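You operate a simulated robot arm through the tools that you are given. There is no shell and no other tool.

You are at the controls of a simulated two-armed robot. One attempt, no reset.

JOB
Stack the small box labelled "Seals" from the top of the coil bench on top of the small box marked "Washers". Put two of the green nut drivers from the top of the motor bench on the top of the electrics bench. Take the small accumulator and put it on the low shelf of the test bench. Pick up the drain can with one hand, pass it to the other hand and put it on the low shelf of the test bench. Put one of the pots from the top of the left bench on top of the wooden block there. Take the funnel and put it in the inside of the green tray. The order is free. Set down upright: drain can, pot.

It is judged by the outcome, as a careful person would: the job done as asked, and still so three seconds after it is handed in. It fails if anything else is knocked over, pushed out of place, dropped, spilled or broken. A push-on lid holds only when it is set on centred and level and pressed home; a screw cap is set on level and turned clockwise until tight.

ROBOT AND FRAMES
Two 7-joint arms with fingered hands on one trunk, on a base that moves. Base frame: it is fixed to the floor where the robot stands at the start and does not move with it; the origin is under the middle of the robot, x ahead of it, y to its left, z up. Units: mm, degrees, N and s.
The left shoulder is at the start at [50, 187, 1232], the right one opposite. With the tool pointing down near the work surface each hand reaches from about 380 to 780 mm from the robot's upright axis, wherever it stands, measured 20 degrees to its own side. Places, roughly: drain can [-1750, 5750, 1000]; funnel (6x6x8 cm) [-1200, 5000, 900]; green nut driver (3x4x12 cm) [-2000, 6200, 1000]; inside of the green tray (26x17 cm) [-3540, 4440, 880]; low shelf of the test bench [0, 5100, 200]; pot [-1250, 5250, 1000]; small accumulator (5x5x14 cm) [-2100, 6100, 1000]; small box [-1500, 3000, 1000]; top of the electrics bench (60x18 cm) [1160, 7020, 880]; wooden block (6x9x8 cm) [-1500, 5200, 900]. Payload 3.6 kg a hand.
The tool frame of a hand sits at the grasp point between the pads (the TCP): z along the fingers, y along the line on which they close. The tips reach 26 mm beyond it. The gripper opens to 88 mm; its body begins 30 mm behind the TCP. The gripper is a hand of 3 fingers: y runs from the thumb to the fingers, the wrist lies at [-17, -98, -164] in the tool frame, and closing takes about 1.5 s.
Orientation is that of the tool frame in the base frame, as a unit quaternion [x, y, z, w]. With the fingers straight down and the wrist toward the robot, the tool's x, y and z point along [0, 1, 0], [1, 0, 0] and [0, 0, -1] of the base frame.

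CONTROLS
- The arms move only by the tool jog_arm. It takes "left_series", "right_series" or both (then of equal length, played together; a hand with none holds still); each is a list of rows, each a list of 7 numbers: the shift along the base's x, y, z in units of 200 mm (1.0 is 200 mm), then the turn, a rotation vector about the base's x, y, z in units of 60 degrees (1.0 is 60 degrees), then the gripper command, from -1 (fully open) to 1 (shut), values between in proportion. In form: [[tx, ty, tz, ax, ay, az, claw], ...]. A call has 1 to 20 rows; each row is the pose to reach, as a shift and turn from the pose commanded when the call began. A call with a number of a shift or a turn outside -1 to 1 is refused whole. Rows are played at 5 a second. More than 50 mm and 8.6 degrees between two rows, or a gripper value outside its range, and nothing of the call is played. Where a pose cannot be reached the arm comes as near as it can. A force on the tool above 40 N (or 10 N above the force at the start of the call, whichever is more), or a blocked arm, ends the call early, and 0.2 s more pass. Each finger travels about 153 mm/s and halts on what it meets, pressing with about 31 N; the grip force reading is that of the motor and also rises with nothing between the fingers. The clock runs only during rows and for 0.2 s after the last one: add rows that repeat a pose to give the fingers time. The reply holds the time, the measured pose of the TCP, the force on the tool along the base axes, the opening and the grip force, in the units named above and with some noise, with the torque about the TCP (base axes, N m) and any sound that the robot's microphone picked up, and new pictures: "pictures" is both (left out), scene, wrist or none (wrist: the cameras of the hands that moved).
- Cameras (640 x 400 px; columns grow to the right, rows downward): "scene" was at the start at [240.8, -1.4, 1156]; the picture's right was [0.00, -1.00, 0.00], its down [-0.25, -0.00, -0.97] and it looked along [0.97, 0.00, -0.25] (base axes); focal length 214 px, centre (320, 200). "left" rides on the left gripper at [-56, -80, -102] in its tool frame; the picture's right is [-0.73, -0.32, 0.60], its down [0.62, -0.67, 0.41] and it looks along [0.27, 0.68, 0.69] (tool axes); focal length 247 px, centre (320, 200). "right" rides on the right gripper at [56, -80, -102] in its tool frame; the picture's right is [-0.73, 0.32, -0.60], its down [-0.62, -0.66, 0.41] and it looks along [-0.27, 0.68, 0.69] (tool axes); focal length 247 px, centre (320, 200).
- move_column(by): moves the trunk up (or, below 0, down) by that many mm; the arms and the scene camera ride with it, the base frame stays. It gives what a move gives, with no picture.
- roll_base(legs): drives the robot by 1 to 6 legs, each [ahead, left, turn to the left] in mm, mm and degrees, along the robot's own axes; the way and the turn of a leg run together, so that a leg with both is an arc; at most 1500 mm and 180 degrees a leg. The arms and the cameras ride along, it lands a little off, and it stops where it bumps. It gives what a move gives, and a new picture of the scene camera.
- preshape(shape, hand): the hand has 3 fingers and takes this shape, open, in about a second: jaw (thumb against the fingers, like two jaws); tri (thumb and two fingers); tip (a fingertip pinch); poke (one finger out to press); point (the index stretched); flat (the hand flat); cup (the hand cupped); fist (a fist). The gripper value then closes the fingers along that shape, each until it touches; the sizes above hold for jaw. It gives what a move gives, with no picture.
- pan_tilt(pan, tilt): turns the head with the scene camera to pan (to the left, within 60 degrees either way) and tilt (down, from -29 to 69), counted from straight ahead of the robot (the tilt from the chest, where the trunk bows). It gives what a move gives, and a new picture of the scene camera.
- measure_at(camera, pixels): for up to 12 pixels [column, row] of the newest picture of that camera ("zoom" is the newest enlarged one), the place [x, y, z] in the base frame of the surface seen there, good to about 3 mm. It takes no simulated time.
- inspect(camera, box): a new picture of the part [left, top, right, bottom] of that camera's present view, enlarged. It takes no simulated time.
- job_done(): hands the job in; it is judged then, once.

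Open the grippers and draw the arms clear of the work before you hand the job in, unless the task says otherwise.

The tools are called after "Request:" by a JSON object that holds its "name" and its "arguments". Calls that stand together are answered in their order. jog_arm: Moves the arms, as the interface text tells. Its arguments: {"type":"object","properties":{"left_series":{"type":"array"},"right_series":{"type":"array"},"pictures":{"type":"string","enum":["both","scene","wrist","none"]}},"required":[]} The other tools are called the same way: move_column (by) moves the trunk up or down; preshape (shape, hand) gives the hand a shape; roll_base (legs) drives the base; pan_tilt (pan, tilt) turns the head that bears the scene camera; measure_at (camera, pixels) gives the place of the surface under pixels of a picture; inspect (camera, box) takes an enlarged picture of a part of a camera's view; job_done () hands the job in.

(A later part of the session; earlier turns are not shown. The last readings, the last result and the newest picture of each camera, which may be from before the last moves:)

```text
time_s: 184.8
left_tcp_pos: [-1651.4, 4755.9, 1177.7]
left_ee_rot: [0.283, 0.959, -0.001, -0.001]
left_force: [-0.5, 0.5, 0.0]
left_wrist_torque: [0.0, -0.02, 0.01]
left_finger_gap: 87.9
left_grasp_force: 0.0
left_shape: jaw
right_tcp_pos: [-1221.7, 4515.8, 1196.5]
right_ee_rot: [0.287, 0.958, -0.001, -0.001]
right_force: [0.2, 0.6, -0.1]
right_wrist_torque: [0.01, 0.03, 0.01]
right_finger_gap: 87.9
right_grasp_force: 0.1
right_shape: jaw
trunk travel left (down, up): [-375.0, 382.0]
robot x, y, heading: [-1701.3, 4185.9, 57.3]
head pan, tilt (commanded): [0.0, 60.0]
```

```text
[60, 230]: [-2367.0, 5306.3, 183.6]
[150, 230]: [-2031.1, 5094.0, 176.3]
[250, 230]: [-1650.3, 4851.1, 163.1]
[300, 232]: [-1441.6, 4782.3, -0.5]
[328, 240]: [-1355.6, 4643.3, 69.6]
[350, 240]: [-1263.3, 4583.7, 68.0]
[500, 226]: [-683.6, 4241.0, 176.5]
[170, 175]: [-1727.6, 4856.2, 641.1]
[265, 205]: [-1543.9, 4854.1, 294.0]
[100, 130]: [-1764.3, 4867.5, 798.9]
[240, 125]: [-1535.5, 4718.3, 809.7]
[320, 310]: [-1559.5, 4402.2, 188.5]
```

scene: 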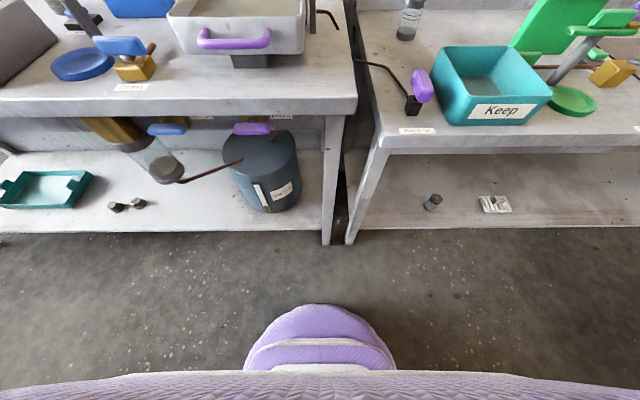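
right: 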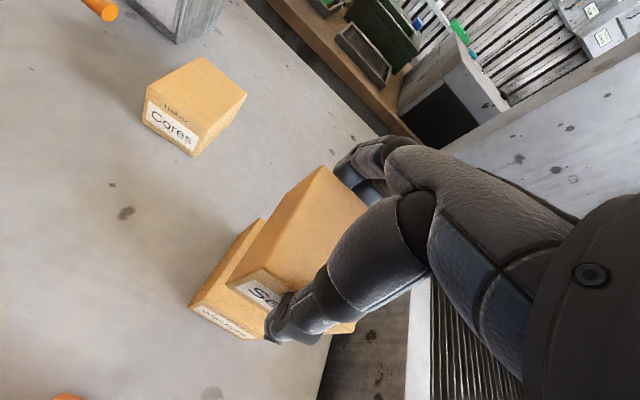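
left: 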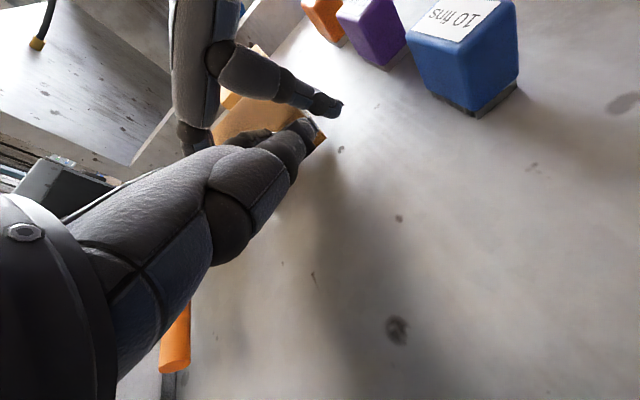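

Shelf edge is at n≈3203, so I can bring my axis to ~290 mm from it; that gives reach to jar, block and funnel. I raise both hands a bit first because the Drain sign tops out near 1085 mm, then drive in.

Request:
{"name": "jog_arm", "arguments": {"left_series": [[0, 0, 0.2, 0, 0, 0, -1], [0, 0, 0.4, 0, 0, 0, -1]], "right_series": [[0, 0, 0.15, 0, 0, 0, -1], [0, 0, 0.3, 0, 0, 0, -1]], "pictures": "none"}}

Request:
{"name": "roll_base", "arguments": {"legs": [[200, 110, 0], [80, 0, 0]]}}

Request:
{"name": "pan_tilt", "arguments": {"pan": 5, "tilt": 35}}

```text
time_s: 185.4
left_tcp_pos: [-1651.9, 4755.4, 1260.2]
left_ee_rot: [0.282, 0.959, -0.001, 0.0]
left_force: [-0.4, -0.6, 0.3]
left_wrist_torque: [-0.03, -0.01, -0.03]
left_finger_gap: 87.9
left_grasp_force: 0.0
left_shape: jaw
right_tcp_pos: [-1222.0, 4515.5, 1256.5]
right_ee_rot: [0.286, 0.958, -0.001, 0.0]
right_force: [0.8, 0.3, 0.0]
right_wrist_torque: [-0.02, 0.01, 0.0]
right_finger_gap: 87.9
right_grasp_force: 0.0
right_shape: jaw
trunk travel left (down, up): [-375.0, 382.0]
robot x, y, heading: [-1700.8, 4188.5, 57.0]
head pan, tilt (commanded): [0.0, 60.0]
```

```text
time_s: 187.8
left_tcp_pos: [-1592.4, 5048.7, 1258.9]
left_ee_rot: [0.283, 0.959, 0.0, 0.0]
left_force: [0.3, 0.7, 0.2]
left_wrist_torque: [-0.03, 0.02, -0.02]
left_finger_gap: 87.9
left_grasp_force: 0.0
left_shape: jaw
right_tcp_pos: [-1163.8, 4811.6, 1254.9]
right_ee_rot: [0.285, 0.958, -0.001, 0.0]
right_force: [0.0, 0.9, 0.3]
right_wrist_torque: [0.0, 0.0, 0.02]
right_finger_gap: 88.0
right_grasp_force: 0.1
right_shape: jaw
trunk travel left (down, up): [-375.0, 382.0]
robot x, y, heading: [-1643.9, 4481.3, 57.2]
head pan, tilt (commanded): [0.0, 60.0]
```

scene: 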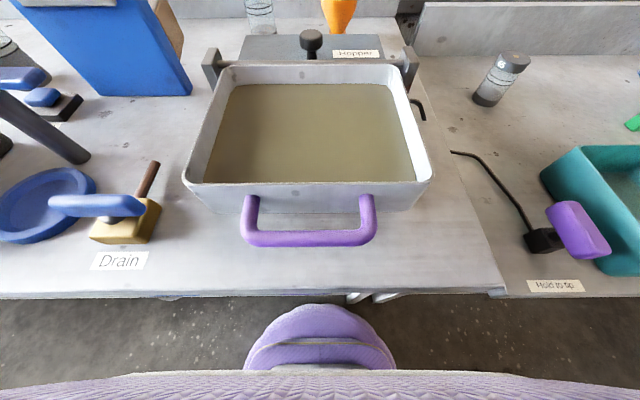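

```text
time_s: 188.7
left_tcp_pos: [-1593.6, 5049.6, 1259.3]
left_ee_rot: [0.283, 0.959, -0.001, 0.0]
left_force: [-0.5, -0.7, 0.5]
left_wrist_torque: [-0.04, -0.03, 0.0]
left_finger_gap: 87.7
left_grasp_force: 0.1
left_shape: jaw
right_tcp_pos: [-1165.3, 4809.8, 1256.5]
right_ee_rot: [0.286, 0.958, -0.001, -0.001]
right_force: [0.0, 0.3, -0.7]
right_wrist_torque: [0.01, -0.01, 0.0]
right_finger_gap: 88.0
right_grasp_force: 0.2
right_shape: jaw
trunk travel left (down, up): [-375.0, 382.0]
robot x, y, heading: [-1645.3, 4480.7, 57.0]
head pan, tilt (commanded): [5.0, 35.0]
```

scene: 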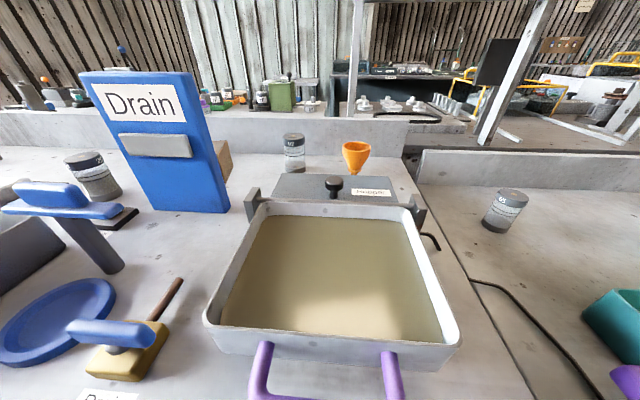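

Now close, I see two jars on this bench (293,150) and (92,175), the funnel on the Hopper plate's back, and the wooden block behind the Drain sign at (222,155). I zoom and measure.

Request:
{"name": "inspect", "arguments": {"camera": "scene", "box": [190, 100, 430, 220]}}

Request:
{"name": "measure_at", "arguments": {"camera": "zoom", "pixels": [[275, 92], [262, 95], [290, 95], [275, 105], [435, 115], [412, 118], [458, 118], [437, 160], [90, 115], [85, 150], [350, 210], [300, 190]]}}

```text
2.67 times, centred on (310, 160) of scene
```

zoom: 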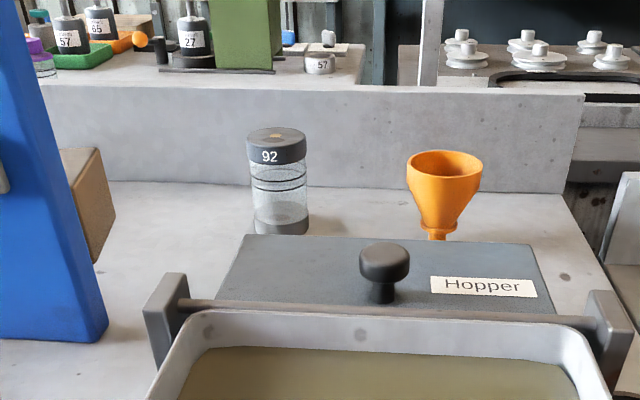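

```text
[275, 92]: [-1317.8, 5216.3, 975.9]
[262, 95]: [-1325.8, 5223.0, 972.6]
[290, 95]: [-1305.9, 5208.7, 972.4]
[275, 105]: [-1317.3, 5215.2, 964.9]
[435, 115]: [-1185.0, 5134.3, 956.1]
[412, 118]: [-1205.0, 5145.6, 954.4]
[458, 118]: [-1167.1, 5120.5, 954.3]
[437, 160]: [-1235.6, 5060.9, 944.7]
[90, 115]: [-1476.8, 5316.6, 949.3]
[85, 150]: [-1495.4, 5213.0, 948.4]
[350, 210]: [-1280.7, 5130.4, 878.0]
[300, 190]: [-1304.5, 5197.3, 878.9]
```

Request:
{"name": "measure_at", "arguments": {"camera": "zoom", "pixels": [[276, 136], [250, 140], [303, 140], [276, 150], [278, 225], [282, 232], [444, 182], [410, 162], [480, 162], [440, 230], [440, 205], [85, 165]]}}

Request:
{"name": "inspect", "arguments": {"camera": "scene", "box": [0, 130, 250, 260]}}

```text
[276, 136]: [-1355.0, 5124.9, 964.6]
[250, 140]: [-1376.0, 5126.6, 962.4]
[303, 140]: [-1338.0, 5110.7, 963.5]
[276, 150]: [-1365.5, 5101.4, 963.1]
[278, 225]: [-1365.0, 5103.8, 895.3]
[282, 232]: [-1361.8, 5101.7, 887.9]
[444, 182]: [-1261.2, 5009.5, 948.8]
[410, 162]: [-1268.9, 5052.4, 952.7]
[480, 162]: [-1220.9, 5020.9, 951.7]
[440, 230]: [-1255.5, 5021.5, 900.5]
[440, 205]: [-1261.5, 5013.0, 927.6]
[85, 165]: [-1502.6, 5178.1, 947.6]
```

```text
2.56 times, centred on (125, 195) of scene
```

zoom: 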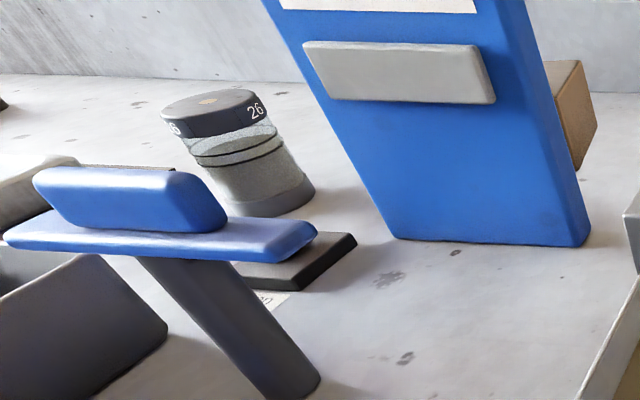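

I measure the wooden block's top corners and the Drain sign's extent, since the hand must pass close to it.

Request:
{"name": "measure_at", "arguments": {"camera": "zoom", "pixels": [[547, 65], [580, 63], [595, 105], [575, 165], [585, 240], [400, 238], [525, 10], [490, 60], [560, 150], [300, 200], [210, 110], [245, 100]]}}

Request:
{"name": "inspect", "arguments": {"camera": "scene", "box": [70, 50, 270, 220]}}

```text
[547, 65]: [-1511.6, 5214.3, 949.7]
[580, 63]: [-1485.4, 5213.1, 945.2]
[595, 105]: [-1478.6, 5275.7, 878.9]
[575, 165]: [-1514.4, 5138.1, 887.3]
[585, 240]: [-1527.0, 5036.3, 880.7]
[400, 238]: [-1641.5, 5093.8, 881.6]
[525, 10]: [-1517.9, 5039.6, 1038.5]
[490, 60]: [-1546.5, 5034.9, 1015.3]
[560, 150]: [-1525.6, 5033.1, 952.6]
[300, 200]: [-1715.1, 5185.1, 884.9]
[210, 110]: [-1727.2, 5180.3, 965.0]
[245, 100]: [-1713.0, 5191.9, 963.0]
```

```text
2.35 times, centred on (170, 135) of scene
```

zoom: 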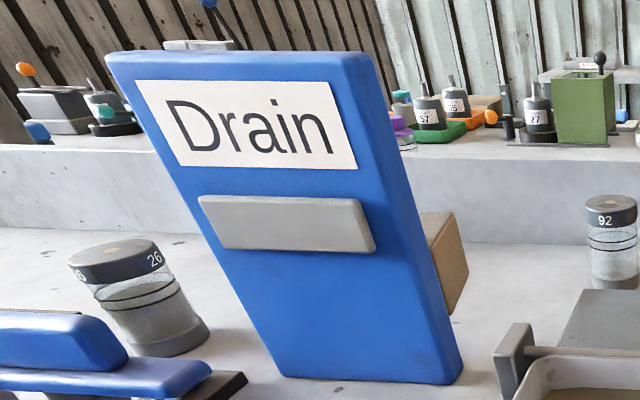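

The sign is a ~130 mm wide slab up to ~1085 mm with the block ~60 mm behind it. I re-zoom to measure the Hopper plate height and the sign's thickness.

Request:
{"name": "measure_at", "arguments": {"camera": "zoom", "pixels": [[110, 60], [350, 58], [378, 62], [385, 100], [455, 365], [440, 240], [425, 218], [452, 213], [468, 265], [452, 310], [420, 300], [600, 330]]}}

Request:
{"name": "inspect", "arguments": {"camera": "scene", "box": [230, 120, 430, 230]}}

Request:
{"name": "measure_at", "arguments": {"camera": "zoom", "pixels": [[150, 180], [250, 190], [400, 190], [500, 190], [360, 200], [150, 190], [330, 170], [520, 210], [360, 178], [200, 185]]}}

```text
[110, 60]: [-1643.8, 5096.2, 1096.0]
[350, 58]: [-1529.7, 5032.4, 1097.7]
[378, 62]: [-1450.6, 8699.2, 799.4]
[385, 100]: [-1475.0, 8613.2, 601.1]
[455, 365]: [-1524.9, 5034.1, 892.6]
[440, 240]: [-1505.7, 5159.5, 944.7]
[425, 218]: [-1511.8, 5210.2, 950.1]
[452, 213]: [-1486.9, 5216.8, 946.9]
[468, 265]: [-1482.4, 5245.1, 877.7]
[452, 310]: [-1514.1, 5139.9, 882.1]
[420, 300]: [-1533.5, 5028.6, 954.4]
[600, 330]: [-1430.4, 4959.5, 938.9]
```

```text
3.20 times, centred on (330, 175) of scene
```

zoom: 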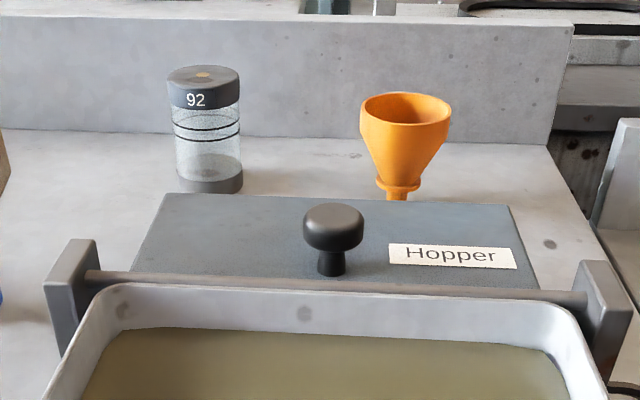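

```text
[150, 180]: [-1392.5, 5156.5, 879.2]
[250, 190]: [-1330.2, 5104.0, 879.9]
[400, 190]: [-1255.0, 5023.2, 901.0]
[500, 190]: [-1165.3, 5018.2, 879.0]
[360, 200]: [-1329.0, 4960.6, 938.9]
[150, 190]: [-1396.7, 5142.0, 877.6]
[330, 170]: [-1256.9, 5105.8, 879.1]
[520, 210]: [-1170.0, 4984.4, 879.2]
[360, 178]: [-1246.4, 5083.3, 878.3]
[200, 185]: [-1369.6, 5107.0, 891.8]
```

The Hopper box top is at 939 mm and its back edge ~40 mm short of where the thumb goes; pot "92" is centred near (-1357, 5119), z 879–965. I move the left hand above it in two steps.

Request:
{"name": "jog_arm", "arguments": {"left_series": [[0.2, 0.06, 0, 0, 0, 0, -1], [0.4, 0.12, 0, 0, 0, 0, -1], [0.6, 0.18, 0, 0, 0, 0, -1], [0.8, 0.24, 0, 0, 0, 0, -1], [1.0, 0.3, 0, 0, 0, 0, -1]], "pictures": "none"}}

Request:
{"name": "jog_arm", "arguments": {"left_series": [[0.09, 0.025, -0.1, 0, 0, 0, -1], [0.18, 0.05, -0.3, 0, 0, 0, -1], [0.18, 0.05, -0.5, 0, 0, 0, -1], [0.18, 0.05, -0.7, 0, 0, 0, -1], [0.18, 0.05, -0.9, 0, 0, 0, -1], [0.18, 0.05, -0.95, 0, 0, 0, -1]], "pictures": "both"}}

```text
time_s: 189.9
left_tcp_pos: [-1392.9, 5106.2, 1260.2]
left_ee_rot: [0.283, 0.959, -0.001, -0.002]
left_force: [-0.5, -0.5, 0.1]
left_wrist_torque: [-0.01, 0.01, -0.04]
left_finger_gap: 87.8
left_grasp_force: 0.0
left_shape: jaw
right_tcp_pos: [-1163.8, 4810.7, 1256.8]
right_ee_rot: [0.285, 0.958, -0.001, -0.001]
right_force: [0.0, 0.5, -0.9]
right_wrist_torque: [0.0, -0.01, 0.03]
right_finger_gap: 87.7
right_grasp_force: 0.1
right_shape: jaw
trunk travel left (down, up): [-375.0, 382.0]
robot x, y, heading: [-1641.6, 4482.5, 57.1]
head pan, tilt (commanded): [5.0, 35.0]
```

```text
time_s: 191.3
left_tcp_pos: [-1357.8, 5118.3, 1070.2]
left_ee_rot: [0.282, 0.959, 0.0, 0.0]
left_force: [0.3, -0.4, 0.1]
left_wrist_torque: [0.0, 0.0, 0.0]
left_finger_gap: 88.1
left_grasp_force: 0.0
left_shape: jaw
right_tcp_pos: [-1165.7, 4810.3, 1256.6]
right_ee_rot: [0.286, 0.958, 0.0, 0.0]
right_force: [-0.2, 0.9, 0.4]
right_wrist_torque: [0.02, 0.01, -0.04]
right_finger_gap: 88.0
right_grasp_force: 0.0
right_shape: jaw
trunk travel left (down, up): [-375.0, 382.0]
robot x, y, heading: [-1644.2, 4480.0, 57.2]
head pan, tilt (commanded): [5.0, 35.0]
```

scene: 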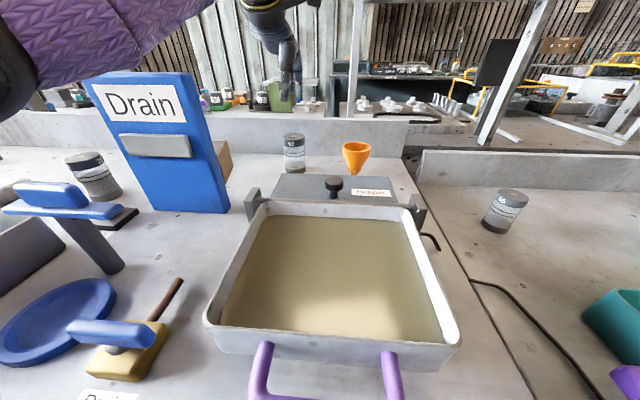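
left: 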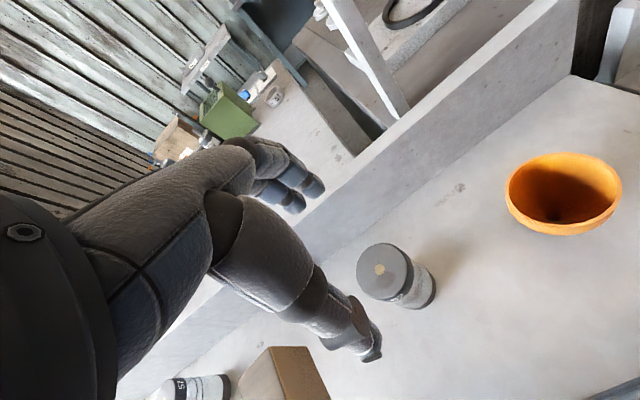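

From the wrist camera the lid circle is at (384,270). I measure it and its rim for the exact centre.

Request:
{"name": "measure_at", "arguments": {"camera": "left", "pixels": [[382, 270], [358, 272], [408, 268], [383, 245], [383, 297], [510, 195], [615, 190], [560, 157], [560, 228], [370, 352], [320, 185], [295, 200]]}}

```text
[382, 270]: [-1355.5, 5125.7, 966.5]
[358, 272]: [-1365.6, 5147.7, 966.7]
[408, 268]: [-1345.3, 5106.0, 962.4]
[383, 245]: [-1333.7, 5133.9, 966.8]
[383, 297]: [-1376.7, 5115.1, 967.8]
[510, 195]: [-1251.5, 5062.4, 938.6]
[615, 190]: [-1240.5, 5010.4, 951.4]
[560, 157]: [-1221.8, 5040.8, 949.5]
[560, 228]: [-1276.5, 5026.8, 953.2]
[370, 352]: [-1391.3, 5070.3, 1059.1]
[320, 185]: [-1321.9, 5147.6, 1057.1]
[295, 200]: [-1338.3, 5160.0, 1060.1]
```

Pot centre is (-1355.3, 5125.7), Ø47, top 966.5. I shift onto it and descend to z≈942 with the force watched.

Request:
{"name": "jog_arm", "arguments": {"left_series": [[0.012, 0.037, 0, 0, 0, 0, -1], [0.012, 0.037, -0.15, 0, 0, 0, -1], [0.012, 0.037, -0.3, 0, 0, 0, -1], [0.012, 0.037, -0.42, 0, 0, 0, -1], [0.012, 0.037, -0.52, 0, 0, 0, -1], [0.012, 0.037, -0.58, 0, 0, 0, -1], [0.012, 0.037, -0.62, 0, 0, 0, -1], [0.012, 0.037, -0.64, 0, 0, 0, -1]], "pictures": "both"}}

```text
time_s: 193.1
left_tcp_pos: [-1355.1, 5127.1, 942.0]
left_ee_rot: [0.282, 0.959, 0.001, 0.0]
left_force: [0.7, -0.7, 0.6]
left_wrist_torque: [0.0, 0.01, -0.01]
left_finger_gap: 88.0
left_grasp_force: 0.1
left_shape: jaw
right_tcp_pos: [-1165.6, 4811.0, 1257.5]
right_ee_rot: [0.286, 0.958, -0.001, 0.0]
right_force: [0.2, 0.1, -0.5]
right_wrist_torque: [-0.01, -0.01, 0.0]
right_finger_gap: 87.8
right_grasp_force: 0.1
right_shape: jaw
trunk travel left (down, up): [-375.0, 382.0]
robot x, y, heading: [-1647.0, 4478.6, 57.1]
head pan, tilt (commanded): [5.0, 35.0]
```

scene: 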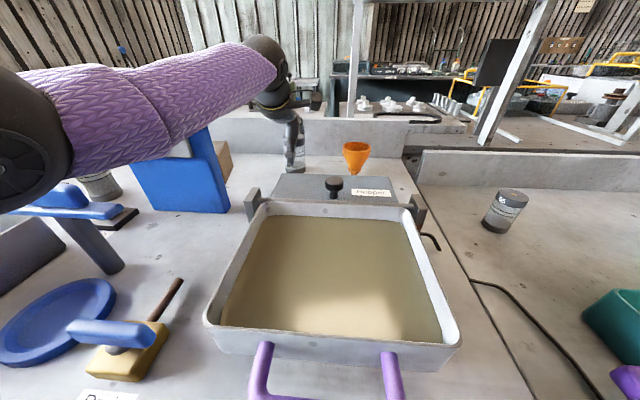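
left: 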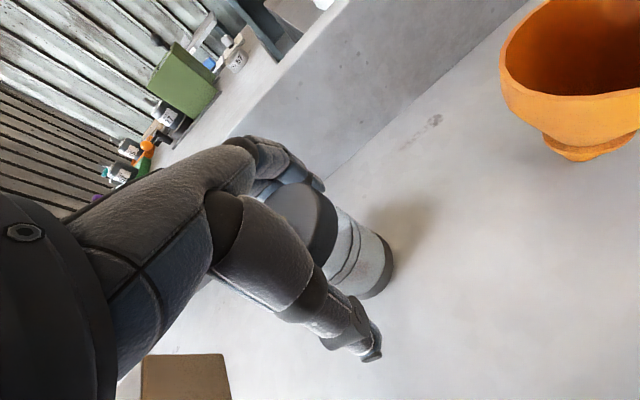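

Clear descent, no contact force. I close the left hand on the pot.

Request:
{"name": "jog_arm", "arguments": {"left_series": [[0, 0, 0, 0, 0, 0, -0.6], [0, 0, 0, 0, 0, 0, -0.2], [0, 0, 0, 0, 0, 0, 0.2], [0, 0, 0, 0, 0, 0, 0.6], [0, 0, 0, 0, 0, 0, 1], [0, 0, 0, 0, 0, 0, 1], [0, 0, 0, 0, 0, 0, 1], [0, 0, 0, 0, 0, 0, 1], [0, 0, 0, 0, 0, 0, 1]], "pictures": "wrist"}}

Request:
{"name": "measure_at", "arguments": {"camera": "scene", "pixels": [[200, 95], [170, 130], [200, 125], [120, 130], [230, 80], [30, 150], [60, 180], [180, 110]]}}

```text
time_s: 195.1
left_tcp_pos: [-1355.9, 5125.5, 940.9]
left_ee_rot: [0.282, 0.959, 0.0, 0.0]
left_force: [-0.1, -1.3, 0.0]
left_wrist_torque: [0.0, -0.03, 0.01]
left_finger_gap: 40.8
left_grasp_force: 31.5
left_shape: jaw
right_tcp_pos: [-1164.7, 4810.7, 1256.6]
right_ee_rot: [0.286, 0.958, -0.001, -0.001]
right_force: [0.1, 0.5, 0.5]
right_wrist_torque: [0.0, 0.03, 0.0]
right_finger_gap: 88.1
right_grasp_force: 0.1
right_shape: jaw
trunk travel left (down, up): [-375.0, 382.0]
robot x, y, heading: [-1643.9, 4482.9, 57.0]
head pan, tilt (commanded): [5.0, 35.0]
```

left: 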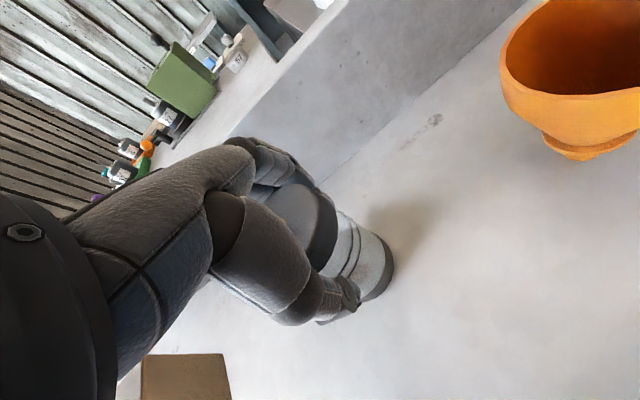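

```text
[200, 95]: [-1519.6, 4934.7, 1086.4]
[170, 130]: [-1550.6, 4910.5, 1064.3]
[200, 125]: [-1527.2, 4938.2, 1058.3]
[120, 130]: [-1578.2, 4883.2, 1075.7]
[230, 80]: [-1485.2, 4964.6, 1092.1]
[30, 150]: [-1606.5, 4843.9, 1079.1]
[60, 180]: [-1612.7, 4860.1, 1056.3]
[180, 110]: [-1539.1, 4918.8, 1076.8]
```

Gripped. I lift the pot straight up 140 mm.

Request:
{"name": "jog_arm", "arguments": {"left_series": [[0, 0, 0.05, 0, 0, 0, 1], [0, 0, 0.15, 0, 0, 0, 1], [0, 0, 0.3, 0, 0, 0, 1], [0, 0, 0.5, 0, 0, 0, 1], [0, 0, 0.7, 0, 0, 0, 1], [0, 0, 0.7, 0, 0, 0, 1]], "pictures": "both"}}

```text
time_s: 196.5
left_tcp_pos: [-1354.2, 5127.9, 1081.9]
left_ee_rot: [0.282, 0.96, 0.0, 0.0]
left_force: [0.1, 0.5, -2.8]
left_wrist_torque: [-0.01, 0.01, -0.02]
left_finger_gap: 40.6
left_grasp_force: 31.2
left_shape: jaw
right_tcp_pos: [-1164.6, 4811.2, 1256.1]
right_ee_rot: [0.286, 0.958, -0.001, -0.001]
right_force: [0.2, 0.2, -0.3]
right_wrist_torque: [-0.02, -0.01, -0.02]
right_finger_gap: 87.7
right_grasp_force: 0.1
right_shape: jaw
trunk travel left (down, up): [-375.0, 382.0]
robot x, y, heading: [-1651.0, 4481.8, 57.1]
head pan, tilt (commanded): [5.0, 35.0]
```

scene: 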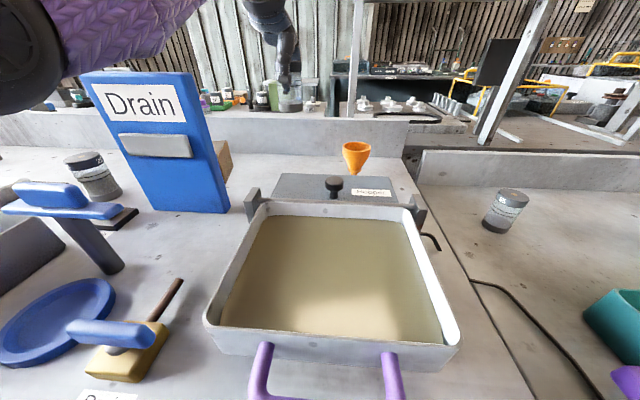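
left: 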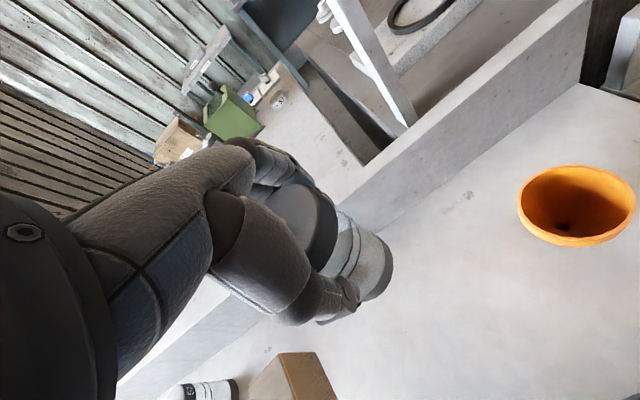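

The pot is in hand. I raise the trunk 120 mm so the forearm will clear the Drain sign, and look at the block from the wrist camera.

Request:
{"name": "move_column", "arguments": {"by": 120}}

Request:
{"name": "inspect", "arguments": {"camera": "left", "box": [140, 260, 400, 400]}}

Request:
{"name": "inspect", "arguments": {"camera": "scene", "box": [60, 120, 300, 300]}}

```text
time_s: 198.0
left_tcp_pos: [-1356.3, 5128.0, 1200.2]
left_ee_rot: [0.282, 0.959, -0.001, 0.0]
left_force: [-0.2, -0.3, -3.4]
left_wrist_torque: [0.03, 0.02, -0.02]
left_finger_gap: 40.8
left_grasp_force: 31.4
left_shape: jaw
right_tcp_pos: [-1164.4, 4810.4, 1375.7]
right_ee_rot: [0.287, 0.958, -0.001, -0.001]
right_force: [0.2, 0.3, 0.0]
right_wrist_torque: [0.0, 0.02, 0.01]
right_finger_gap: 87.9
right_grasp_force: 0.1
right_shape: jaw
trunk travel left (down, up): [-495.0, 262.0]
robot x, y, heading: [-1648.5, 4478.4, 57.2]
head pan, tilt (commanded): [5.0, 35.0]
```

```text
2.46 times, centred on (270, 330) of left
```

zoom: 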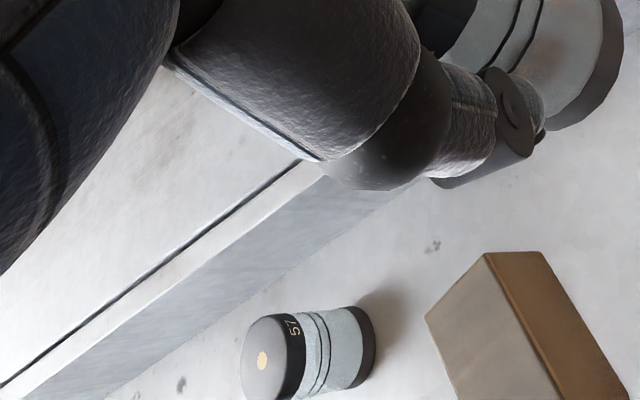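

```text
2.22 times, centred on (180, 210) of scene
```

zoom: 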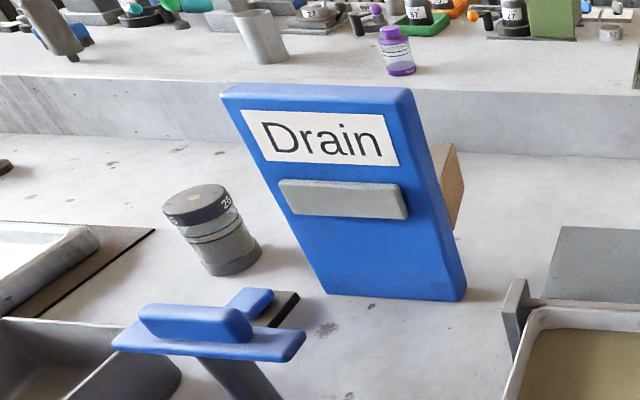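

I measure the block's top corners in a fresh wrist-camera zoom.

Request:
{"name": "inspect", "arguments": {"camera": "left", "box": [220, 300, 400, 400]}}

Request:
{"name": "measure_at", "arguments": {"camera": "zoom", "pixels": [[360, 160], [440, 160], [500, 250], [300, 250], [400, 250], [420, 170], [350, 180], [330, 300], [250, 280], [150, 250], [450, 200], [480, 300]]}}

```text
3.56 times, centred on (310, 350) of left
```

zoom: 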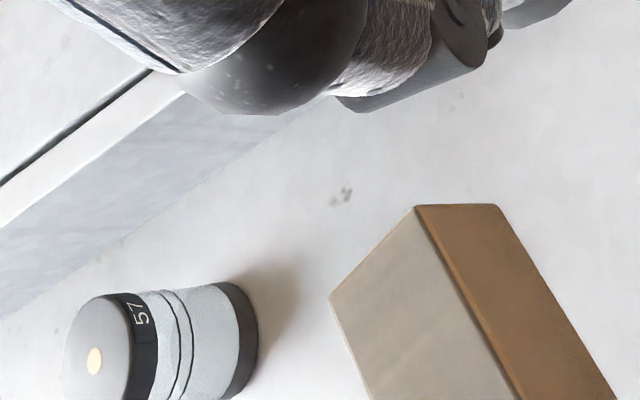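

```text
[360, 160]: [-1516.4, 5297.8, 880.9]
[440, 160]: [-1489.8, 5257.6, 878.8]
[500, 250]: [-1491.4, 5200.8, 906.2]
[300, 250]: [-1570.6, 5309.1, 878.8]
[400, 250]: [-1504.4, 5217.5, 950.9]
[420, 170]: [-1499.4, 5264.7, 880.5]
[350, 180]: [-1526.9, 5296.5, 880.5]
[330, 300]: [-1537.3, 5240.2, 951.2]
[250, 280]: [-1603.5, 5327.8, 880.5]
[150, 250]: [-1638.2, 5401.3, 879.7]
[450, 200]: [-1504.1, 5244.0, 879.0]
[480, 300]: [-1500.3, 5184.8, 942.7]
```

Request:
{"name": "measure_at", "arguments": {"camera": "zoom", "pixels": [[416, 213], [334, 298], [508, 390], [372, 392], [420, 300], [455, 290], [350, 340]]}}

```text
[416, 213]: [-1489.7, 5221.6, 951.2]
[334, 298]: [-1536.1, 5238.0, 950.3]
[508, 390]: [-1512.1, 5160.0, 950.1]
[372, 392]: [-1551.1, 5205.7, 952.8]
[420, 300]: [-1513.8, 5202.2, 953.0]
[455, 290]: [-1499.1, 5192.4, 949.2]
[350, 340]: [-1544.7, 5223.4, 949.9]
```

Block top is at z=951, centre ≈(-1527, 5196). I carry the pot over at z=1200 (bottom clears the sign), turning the hand 45° left so wrist and camera avoid the sign.

Request:
{"name": "jog_arm", "arguments": {"left_series": [[-0.1, 0.045, 0, 0, 0, 0.09, 1], [-0.21, 0.09, 0, 0, 0, 0.18, 1], [-0.32, 0.135, 0, 0, 0, 0.28, 1], [-0.43, 0.18, 0, 0, 0, 0.37, 1], [-0.54, 0.22, 0, 0, 0, 0.47, 1], [-0.65, 0.265, 0, 0, 0, 0.56, 1], [-0.75, 0.31, 0, 0, 0, 0.65, 1], [-0.8575, 0.3525, 0, 0, 0, 0.75, 1], [-0.8575, 0.3525, 0, 0, 0, 0.75, 1]], "pictures": "both"}}

```text
time_s: 200.0
left_tcp_pos: [-1526.7, 5196.8, 1201.1]
left_ee_rot: [-0.107, 0.994, -0.001, 0.0]
left_force: [-0.4, 0.6, -1.6]
left_wrist_torque: [0.03, 0.01, -0.02]
left_finger_gap: 41.0
left_grasp_force: 31.1
left_shape: jaw
right_tcp_pos: [-1165.4, 4810.9, 1376.6]
right_ee_rot: [0.286, 0.958, -0.001, 0.0]
right_force: [-0.2, 0.6, -0.4]
right_wrist_torque: [0.0, 0.0, -0.04]
right_finger_gap: 88.3
right_grasp_force: 0.2
right_shape: jaw
trunk travel left (down, up): [-495.0, 262.0]
robot x, y, heading: [-1644.2, 4486.4, 57.2]
head pan, tilt (commanded): [5.0, 35.0]
```

scene: 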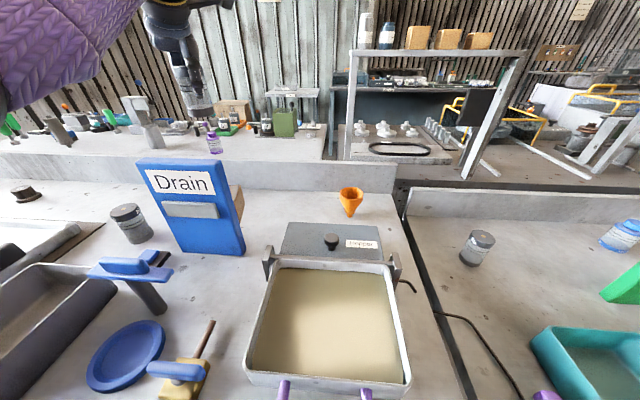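
left: 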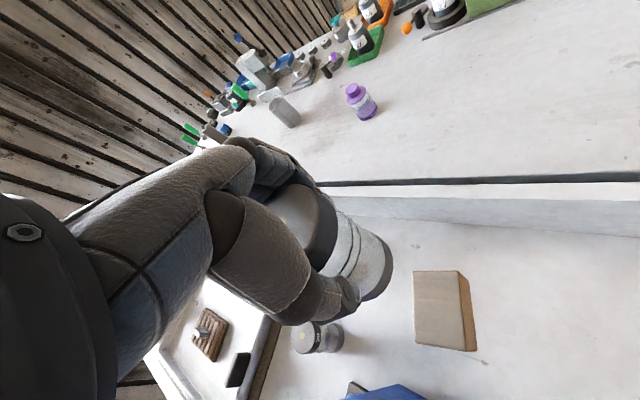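

The wrist camera now sees the block top fully at (414–468, 271–350). I measure its corners.

Request:
{"name": "inspect", "arguments": {"camera": "left", "box": [360, 240, 520, 400]}}

Request:
{"name": "measure_at", "arguments": {"camera": "left", "pixels": [[417, 275], [456, 274], [417, 342], [464, 346], [438, 308], [370, 393], [400, 390]]}}

```text
2.50 times, centred on (440, 320) of left
```

zoom: 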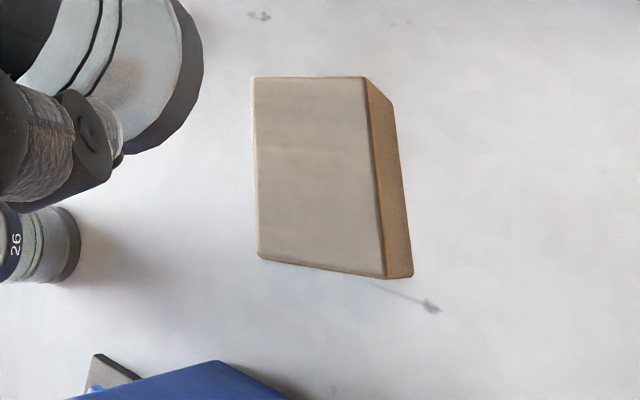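

```text
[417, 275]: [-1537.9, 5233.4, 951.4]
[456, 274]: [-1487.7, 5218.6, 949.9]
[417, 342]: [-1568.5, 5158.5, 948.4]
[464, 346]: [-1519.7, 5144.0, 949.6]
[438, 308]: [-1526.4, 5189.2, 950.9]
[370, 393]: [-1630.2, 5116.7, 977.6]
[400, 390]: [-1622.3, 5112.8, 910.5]
```

The pot is over the block centre (within ~1 mm laterally, 8 mm to the back). I lower to z≈1060 and check clearance with the sign.

Request:
{"name": "jog_arm", "arguments": {"left_series": [[0, -0.01, -0.15, 0, 0, 0, 1], [0, -0.02, -0.3, 0, 0, 0, 1], [0, -0.02, -0.45, 0, 0, 0, 1], [0, -0.02, -0.6, 0, 0, 0, 1], [0, -0.02, -0.7, 0, 0, 0, 1]], "pictures": "both"}}

```text
time_s: 201.2
left_tcp_pos: [-1526.6, 5192.9, 1060.2]
left_ee_rot: [-0.106, 0.994, 0.0, -0.001]
left_force: [0.4, 0.2, -2.2]
left_wrist_torque: [-0.02, -0.05, -0.04]
left_finger_gap: 40.8
left_grasp_force: 31.4
left_shape: jaw
right_tcp_pos: [-1164.7, 4811.7, 1377.4]
right_ee_rot: [0.285, 0.958, -0.001, -0.001]
right_force: [0.5, 0.0, -0.4]
right_wrist_torque: [-0.03, 0.02, 0.01]
right_finger_gap: 88.1
right_grasp_force: 0.1
right_shape: jaw
trunk travel left (down, up): [-495.0, 262.0]
robot x, y, heading: [-1646.6, 4479.8, 57.3]
head pan, tilt (commanded): [5.0, 35.0]
```

scene: 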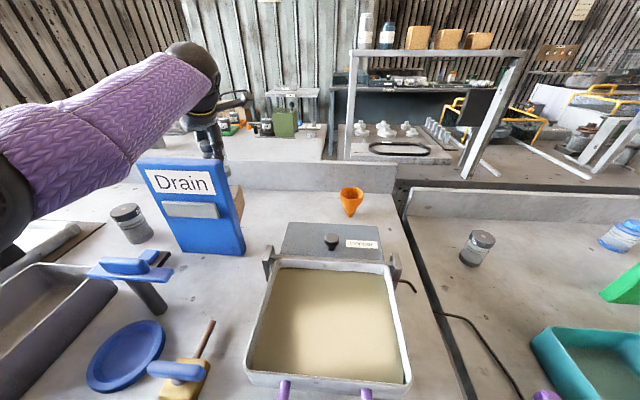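
left: 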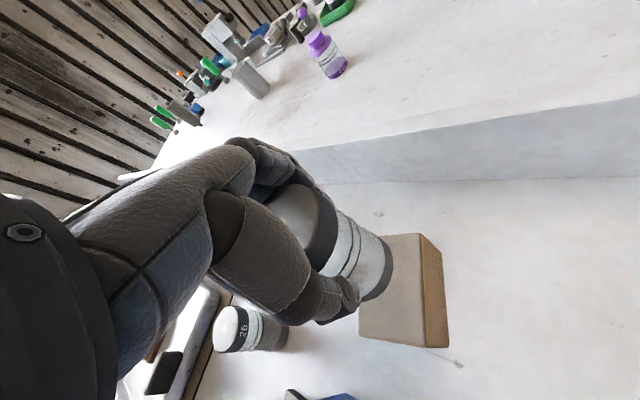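

Clearance seems good. I measure the forearm's height near the sign before the last 45 mm.

Request:
{"name": "measure_at", "arguments": {"camera": "scene", "pixels": [[130, 155], [150, 140], [190, 115], [205, 100], [200, 125], [215, 150], [60, 200], [240, 100]]}}

Request:
{"name": "inspect", "arguments": {"camera": "scene", "box": [120, 60, 280, 200]}}

```text
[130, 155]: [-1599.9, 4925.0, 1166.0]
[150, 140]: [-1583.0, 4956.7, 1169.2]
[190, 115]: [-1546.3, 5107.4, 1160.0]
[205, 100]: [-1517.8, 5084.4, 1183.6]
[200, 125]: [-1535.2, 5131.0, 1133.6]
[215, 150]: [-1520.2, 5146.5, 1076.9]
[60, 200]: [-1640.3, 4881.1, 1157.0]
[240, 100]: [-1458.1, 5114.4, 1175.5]
```

```text
2.86 times, centred on (200, 130) of scene
```

zoom: 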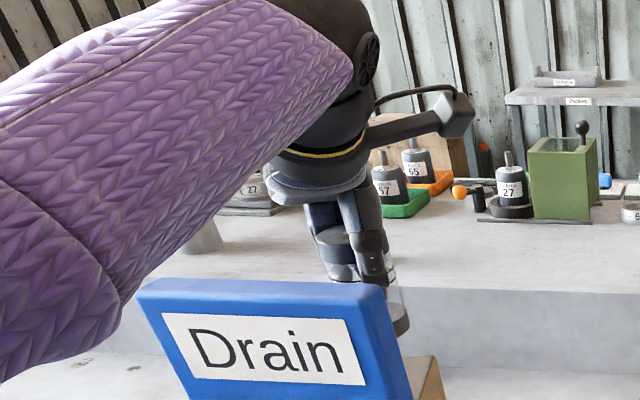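

Forearm is ~65 mm above the sign top. I lower the next 42 mm, then creep to contact.

Request:
{"name": "jog_arm", "arguments": {"left_series": [[0, 0, -0.06, 0, 0, 0, 1], [0, 0, -0.12, 0, 0, 0, 1], [0, 0, -0.18, 0, 0, 0, 1], [0, 0, -0.21, 0, 0, 0, 1], [0, 0, -0.21, 0, 0, 0, 1]], "pictures": "wrist"}}

Request:
{"name": "inspect", "arguments": {"camera": "scene", "box": [150, 90, 270, 210]}}

```text
time_s: 202.4
left_tcp_pos: [-1527.0, 5194.7, 1019.7]
left_ee_rot: [-0.106, 0.994, -0.001, 0.0]
left_force: [0.3, 0.8, -2.8]
left_wrist_torque: [-0.02, 0.0, -0.03]
left_finger_gap: 41.1
left_grasp_force: 30.8
left_shape: jaw
right_tcp_pos: [-1165.3, 4810.2, 1376.9]
right_ee_rot: [0.286, 0.958, -0.001, -0.001]
right_force: [-0.7, 0.2, 0.2]
right_wrist_torque: [-0.02, -0.01, -0.01]
right_finger_gap: 88.0
right_grasp_force: 0.0
right_shape: jaw
trunk travel left (down, up): [-495.0, 262.0]
robot x, y, heading: [-1646.5, 4481.9, 56.9]
head pan, tilt (commanded): [5.0, 35.0]
```

left: 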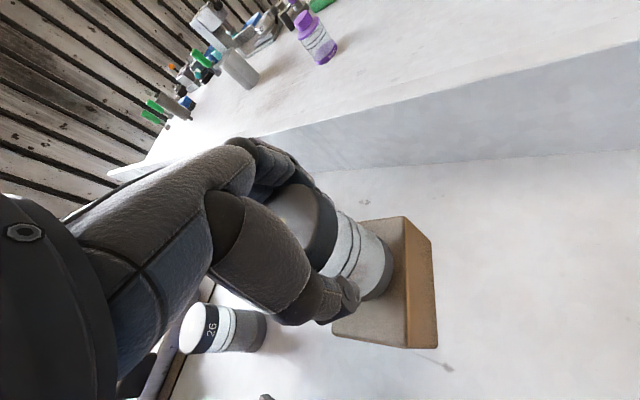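

```text
3.33 times, centred on (210, 150) of scene
```

zoom: 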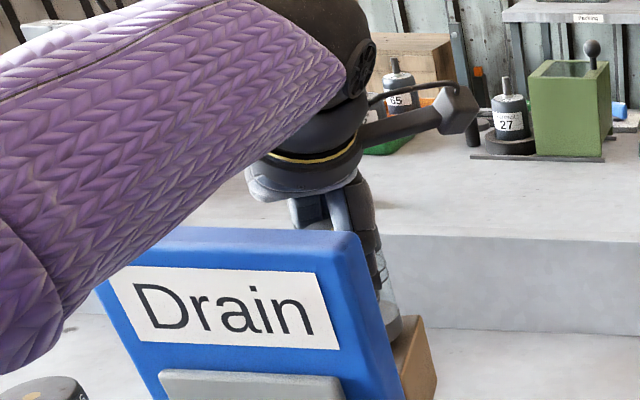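

Request:
{"name": "jog_arm", "arguments": {"left_series": [[0, 0, -0.012, 0, 0, 0, 1], [0, 0, -0.022, 0, 0, 0, 1], [0, 0, -0.03, 0, 0, 0, 1], [0, 0, -0.03, 0, 0, 0, 1]], "pictures": "wrist"}}

```text
time_s: 203.4
left_tcp_pos: [-1526.0, 5194.6, 1011.7]
left_ee_rot: [-0.106, 0.994, -0.001, -0.001]
left_force: [0.4, -0.3, -3.1]
left_wrist_torque: [0.02, 0.01, -0.01]
left_finger_gap: 41.1
left_grasp_force: 31.2
left_shape: jaw
right_tcp_pos: [-1164.6, 4810.0, 1376.2]
right_ee_rot: [0.286, 0.958, 0.0, 0.0]
right_force: [0.1, 0.4, -1.0]
right_wrist_torque: [0.01, -0.04, -0.01]
right_finger_gap: 87.9
right_grasp_force: 0.0
right_shape: jaw
trunk travel left (down, up): [-495.0, 262.0]
robot x, y, heading: [-1646.0, 4481.6, 57.1]
head pan, tilt (commanded): [5.0, 35.0]
```

left: 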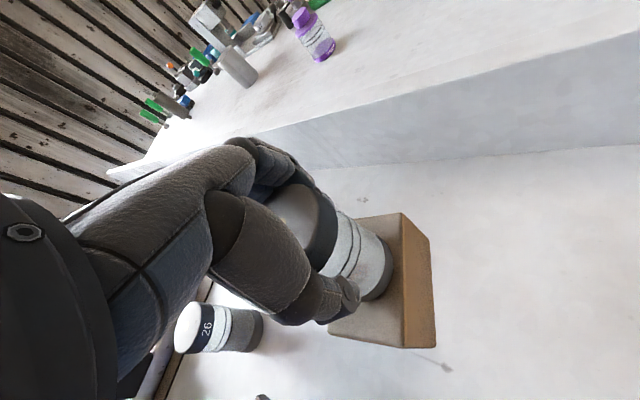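

Still carrying the full weight; I creep down 2 mm at a time.

Request:
{"name": "jog_arm", "arguments": {"left_series": [[0, 0, -0.006, 0, 0, 0, 1], [0, 0, -0.012, 0, 0, 0, 1], [0, 0, -0.012, 0, 0, 0, 1]], "pictures": "none"}}

Request:
{"name": "jog_arm", "arguments": {"left_series": [[0, 0, -0.006, 0, 0, 0, 1], [0, 0, -0.006, 0, 0, 0, 1]], "pictures": "wrist"}}

```text
time_s: 204.2
left_tcp_pos: [-1526.2, 5192.9, 1012.8]
left_ee_rot: [-0.106, 0.994, 0.0, 0.0]
left_force: [-1.0, 0.8, -0.5]
left_wrist_torque: [0.04, 0.02, 0.0]
left_finger_gap: 41.0
left_grasp_force: 30.5
left_shape: jaw
right_tcp_pos: [-1165.1, 4810.7, 1377.7]
right_ee_rot: [0.286, 0.958, 0.0, 0.0]
right_force: [0.3, 0.5, 0.3]
right_wrist_torque: [-0.02, 0.04, 0.01]
right_finger_gap: 88.0
right_grasp_force: 0.1
right_shape: jaw
trunk travel left (down, up): [-495.0, 262.0]
robot x, y, heading: [-1642.0, 4479.2, 57.1]
head pan, tilt (commanded): [5.0, 35.0]
```

```text
time_s: 204.8
left_tcp_pos: [-1526.8, 5193.6, 1010.3]
left_ee_rot: [-0.106, 0.994, 0.001, 0.0]
left_force: [-0.5, -0.1, 2.5]
left_wrist_torque: [0.01, 0.04, 0.02]
left_finger_gap: 40.7
left_grasp_force: 31.0
left_shape: jaw
right_tcp_pos: [-1165.0, 4809.4, 1376.9]
right_ee_rot: [0.286, 0.958, 0.0, 0.0]
right_force: [0.3, 0.5, -0.1]
right_wrist_torque: [0.01, 0.04, 0.0]
right_finger_gap: 87.9
right_grasp_force: 0.1
right_shape: jaw
trunk travel left (down, up): [-495.0, 262.0]
robot x, y, heading: [-1644.0, 4481.1, 57.2]
head pan, tilt (commanded): [5.0, 35.0]
```

left: 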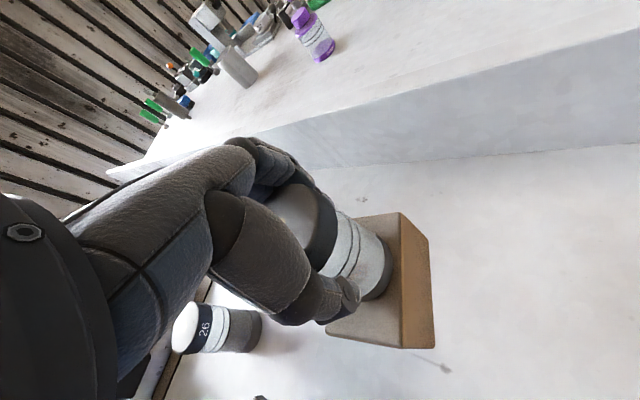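

Contact made (2.5 N). I open the hand gradually and rise a few millimetres to see that the pot stays.

Request:
{"name": "jog_arm", "arguments": {"left_series": [[0, 0, 0.005, 0, 0, 0, 0.6], [0, 0, 0.005, 0, 0, 0, 0.2], [0, 0, 0.005, 0, 0, 0, -0.2], [0, 0, 0.005, 0, 0, 0, -0.6], [0, 0, 0.005, 0, 0, 0, -1], [0, 0, 0.005, 0, 0, 0, -1], [0, 0, 0.005, 0, 0, 0, -1], [0, 0, 0.04, 0, 0, 0, -1], [0, 0, 0.08, 0, 0, 0, -1]], "pictures": "wrist"}}

```text
time_s: 206.8
left_tcp_pos: [-1527.4, 5194.1, 1025.4]
left_ee_rot: [-0.107, 0.994, -0.001, 0.001]
left_force: [0.4, 0.2, 0.3]
left_wrist_torque: [-0.03, -0.02, -0.01]
left_finger_gap: 87.8
left_grasp_force: 0.0
left_shape: jaw
right_tcp_pos: [-1164.1, 4808.6, 1376.6]
right_ee_rot: [0.285, 0.958, 0.0, 0.0]
right_force: [0.8, 0.7, 0.9]
right_wrist_torque: [-0.01, -0.02, 0.03]
right_finger_gap: 88.0
right_grasp_force: 0.1
right_shape: jaw
trunk travel left (down, up): [-495.0, 262.0]
robot x, y, heading: [-1646.0, 4481.0, 57.2]
head pan, tilt (commanded): [5.0, 35.0]
```

left: 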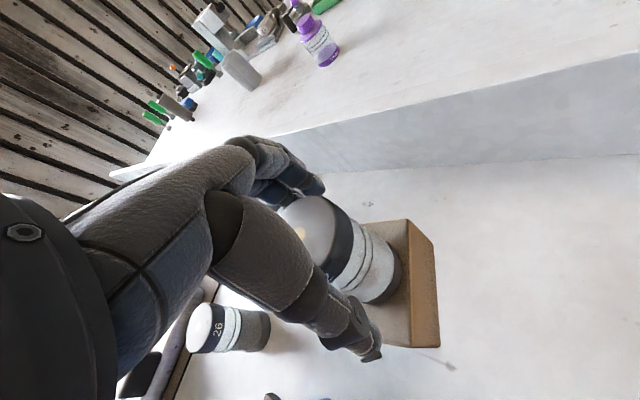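

The pot stands on the block, hand open. I rise straight up well clear.

Request:
{"name": "jog_arm", "arguments": {"left_series": [[0, 0, 0.1, 0, 0, 0, -1], [0, 0, 0.25, 0, 0, 0, -1], [0, 0, 0.45, 0, 0, 0, -1], [0, 0, 0.65, 0, 0, 0, -1], [0, 0, 0.85, 0, 0, 0, -1], [0, 0, 1.0, 0, 0, 0, -1]], "pictures": "both"}}

```text
time_s: 208.2
left_tcp_pos: [-1528.3, 5193.2, 1226.0]
left_ee_rot: [-0.106, 0.994, 0.0, -0.002]
left_force: [0.0, 0.8, -0.3]
left_wrist_torque: [0.02, 0.01, -0.02]
left_finger_gap: 87.9
left_grasp_force: 0.1
left_shape: jaw
right_tcp_pos: [-1164.7, 4809.9, 1377.9]
right_ee_rot: [0.286, 0.958, 0.0, 0.0]
right_force: [-0.3, 1.3, 0.3]
right_wrist_torque: [0.02, 0.0, -0.01]
right_finger_gap: 88.3
right_grasp_force: 0.2
right_shape: jaw
trunk travel left (down, up): [-495.0, 262.0]
robot x, y, heading: [-1642.4, 4477.4, 57.2]
head pan, tilt (commanded): [5.0, 35.0]
```

scene: 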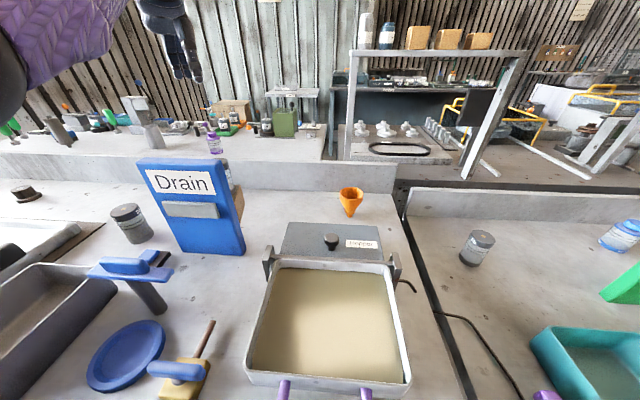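
left: 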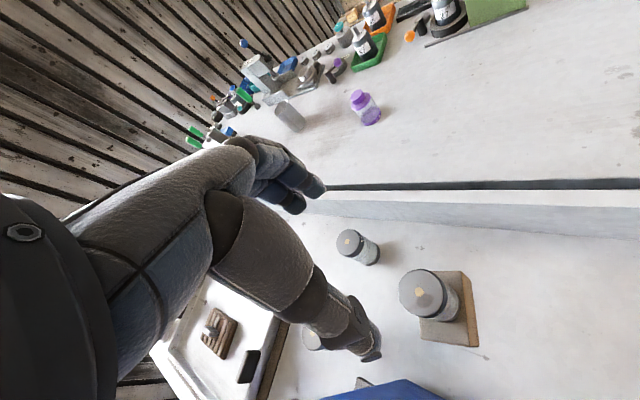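

Request:
{"name": "inspect", "arguments": {"camera": "left", "box": [360, 240, 520, 370]}}

Request:
{"name": "measure_at", "arguments": {"camera": "left", "pixels": [[424, 294], [402, 294], [446, 294], [424, 272], [424, 316], [460, 290]]}}

```text
3.08 times, centred on (440, 305) of left
```

zoom: 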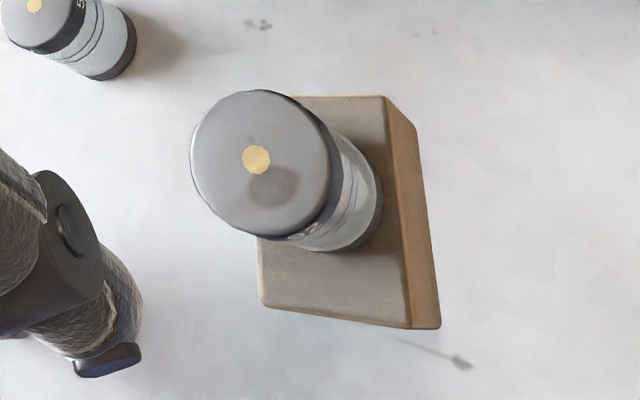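

```text
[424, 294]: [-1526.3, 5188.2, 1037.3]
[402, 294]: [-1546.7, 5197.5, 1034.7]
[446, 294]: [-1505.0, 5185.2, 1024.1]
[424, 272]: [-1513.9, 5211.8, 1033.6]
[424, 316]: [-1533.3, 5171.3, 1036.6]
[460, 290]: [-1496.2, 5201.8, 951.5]
```

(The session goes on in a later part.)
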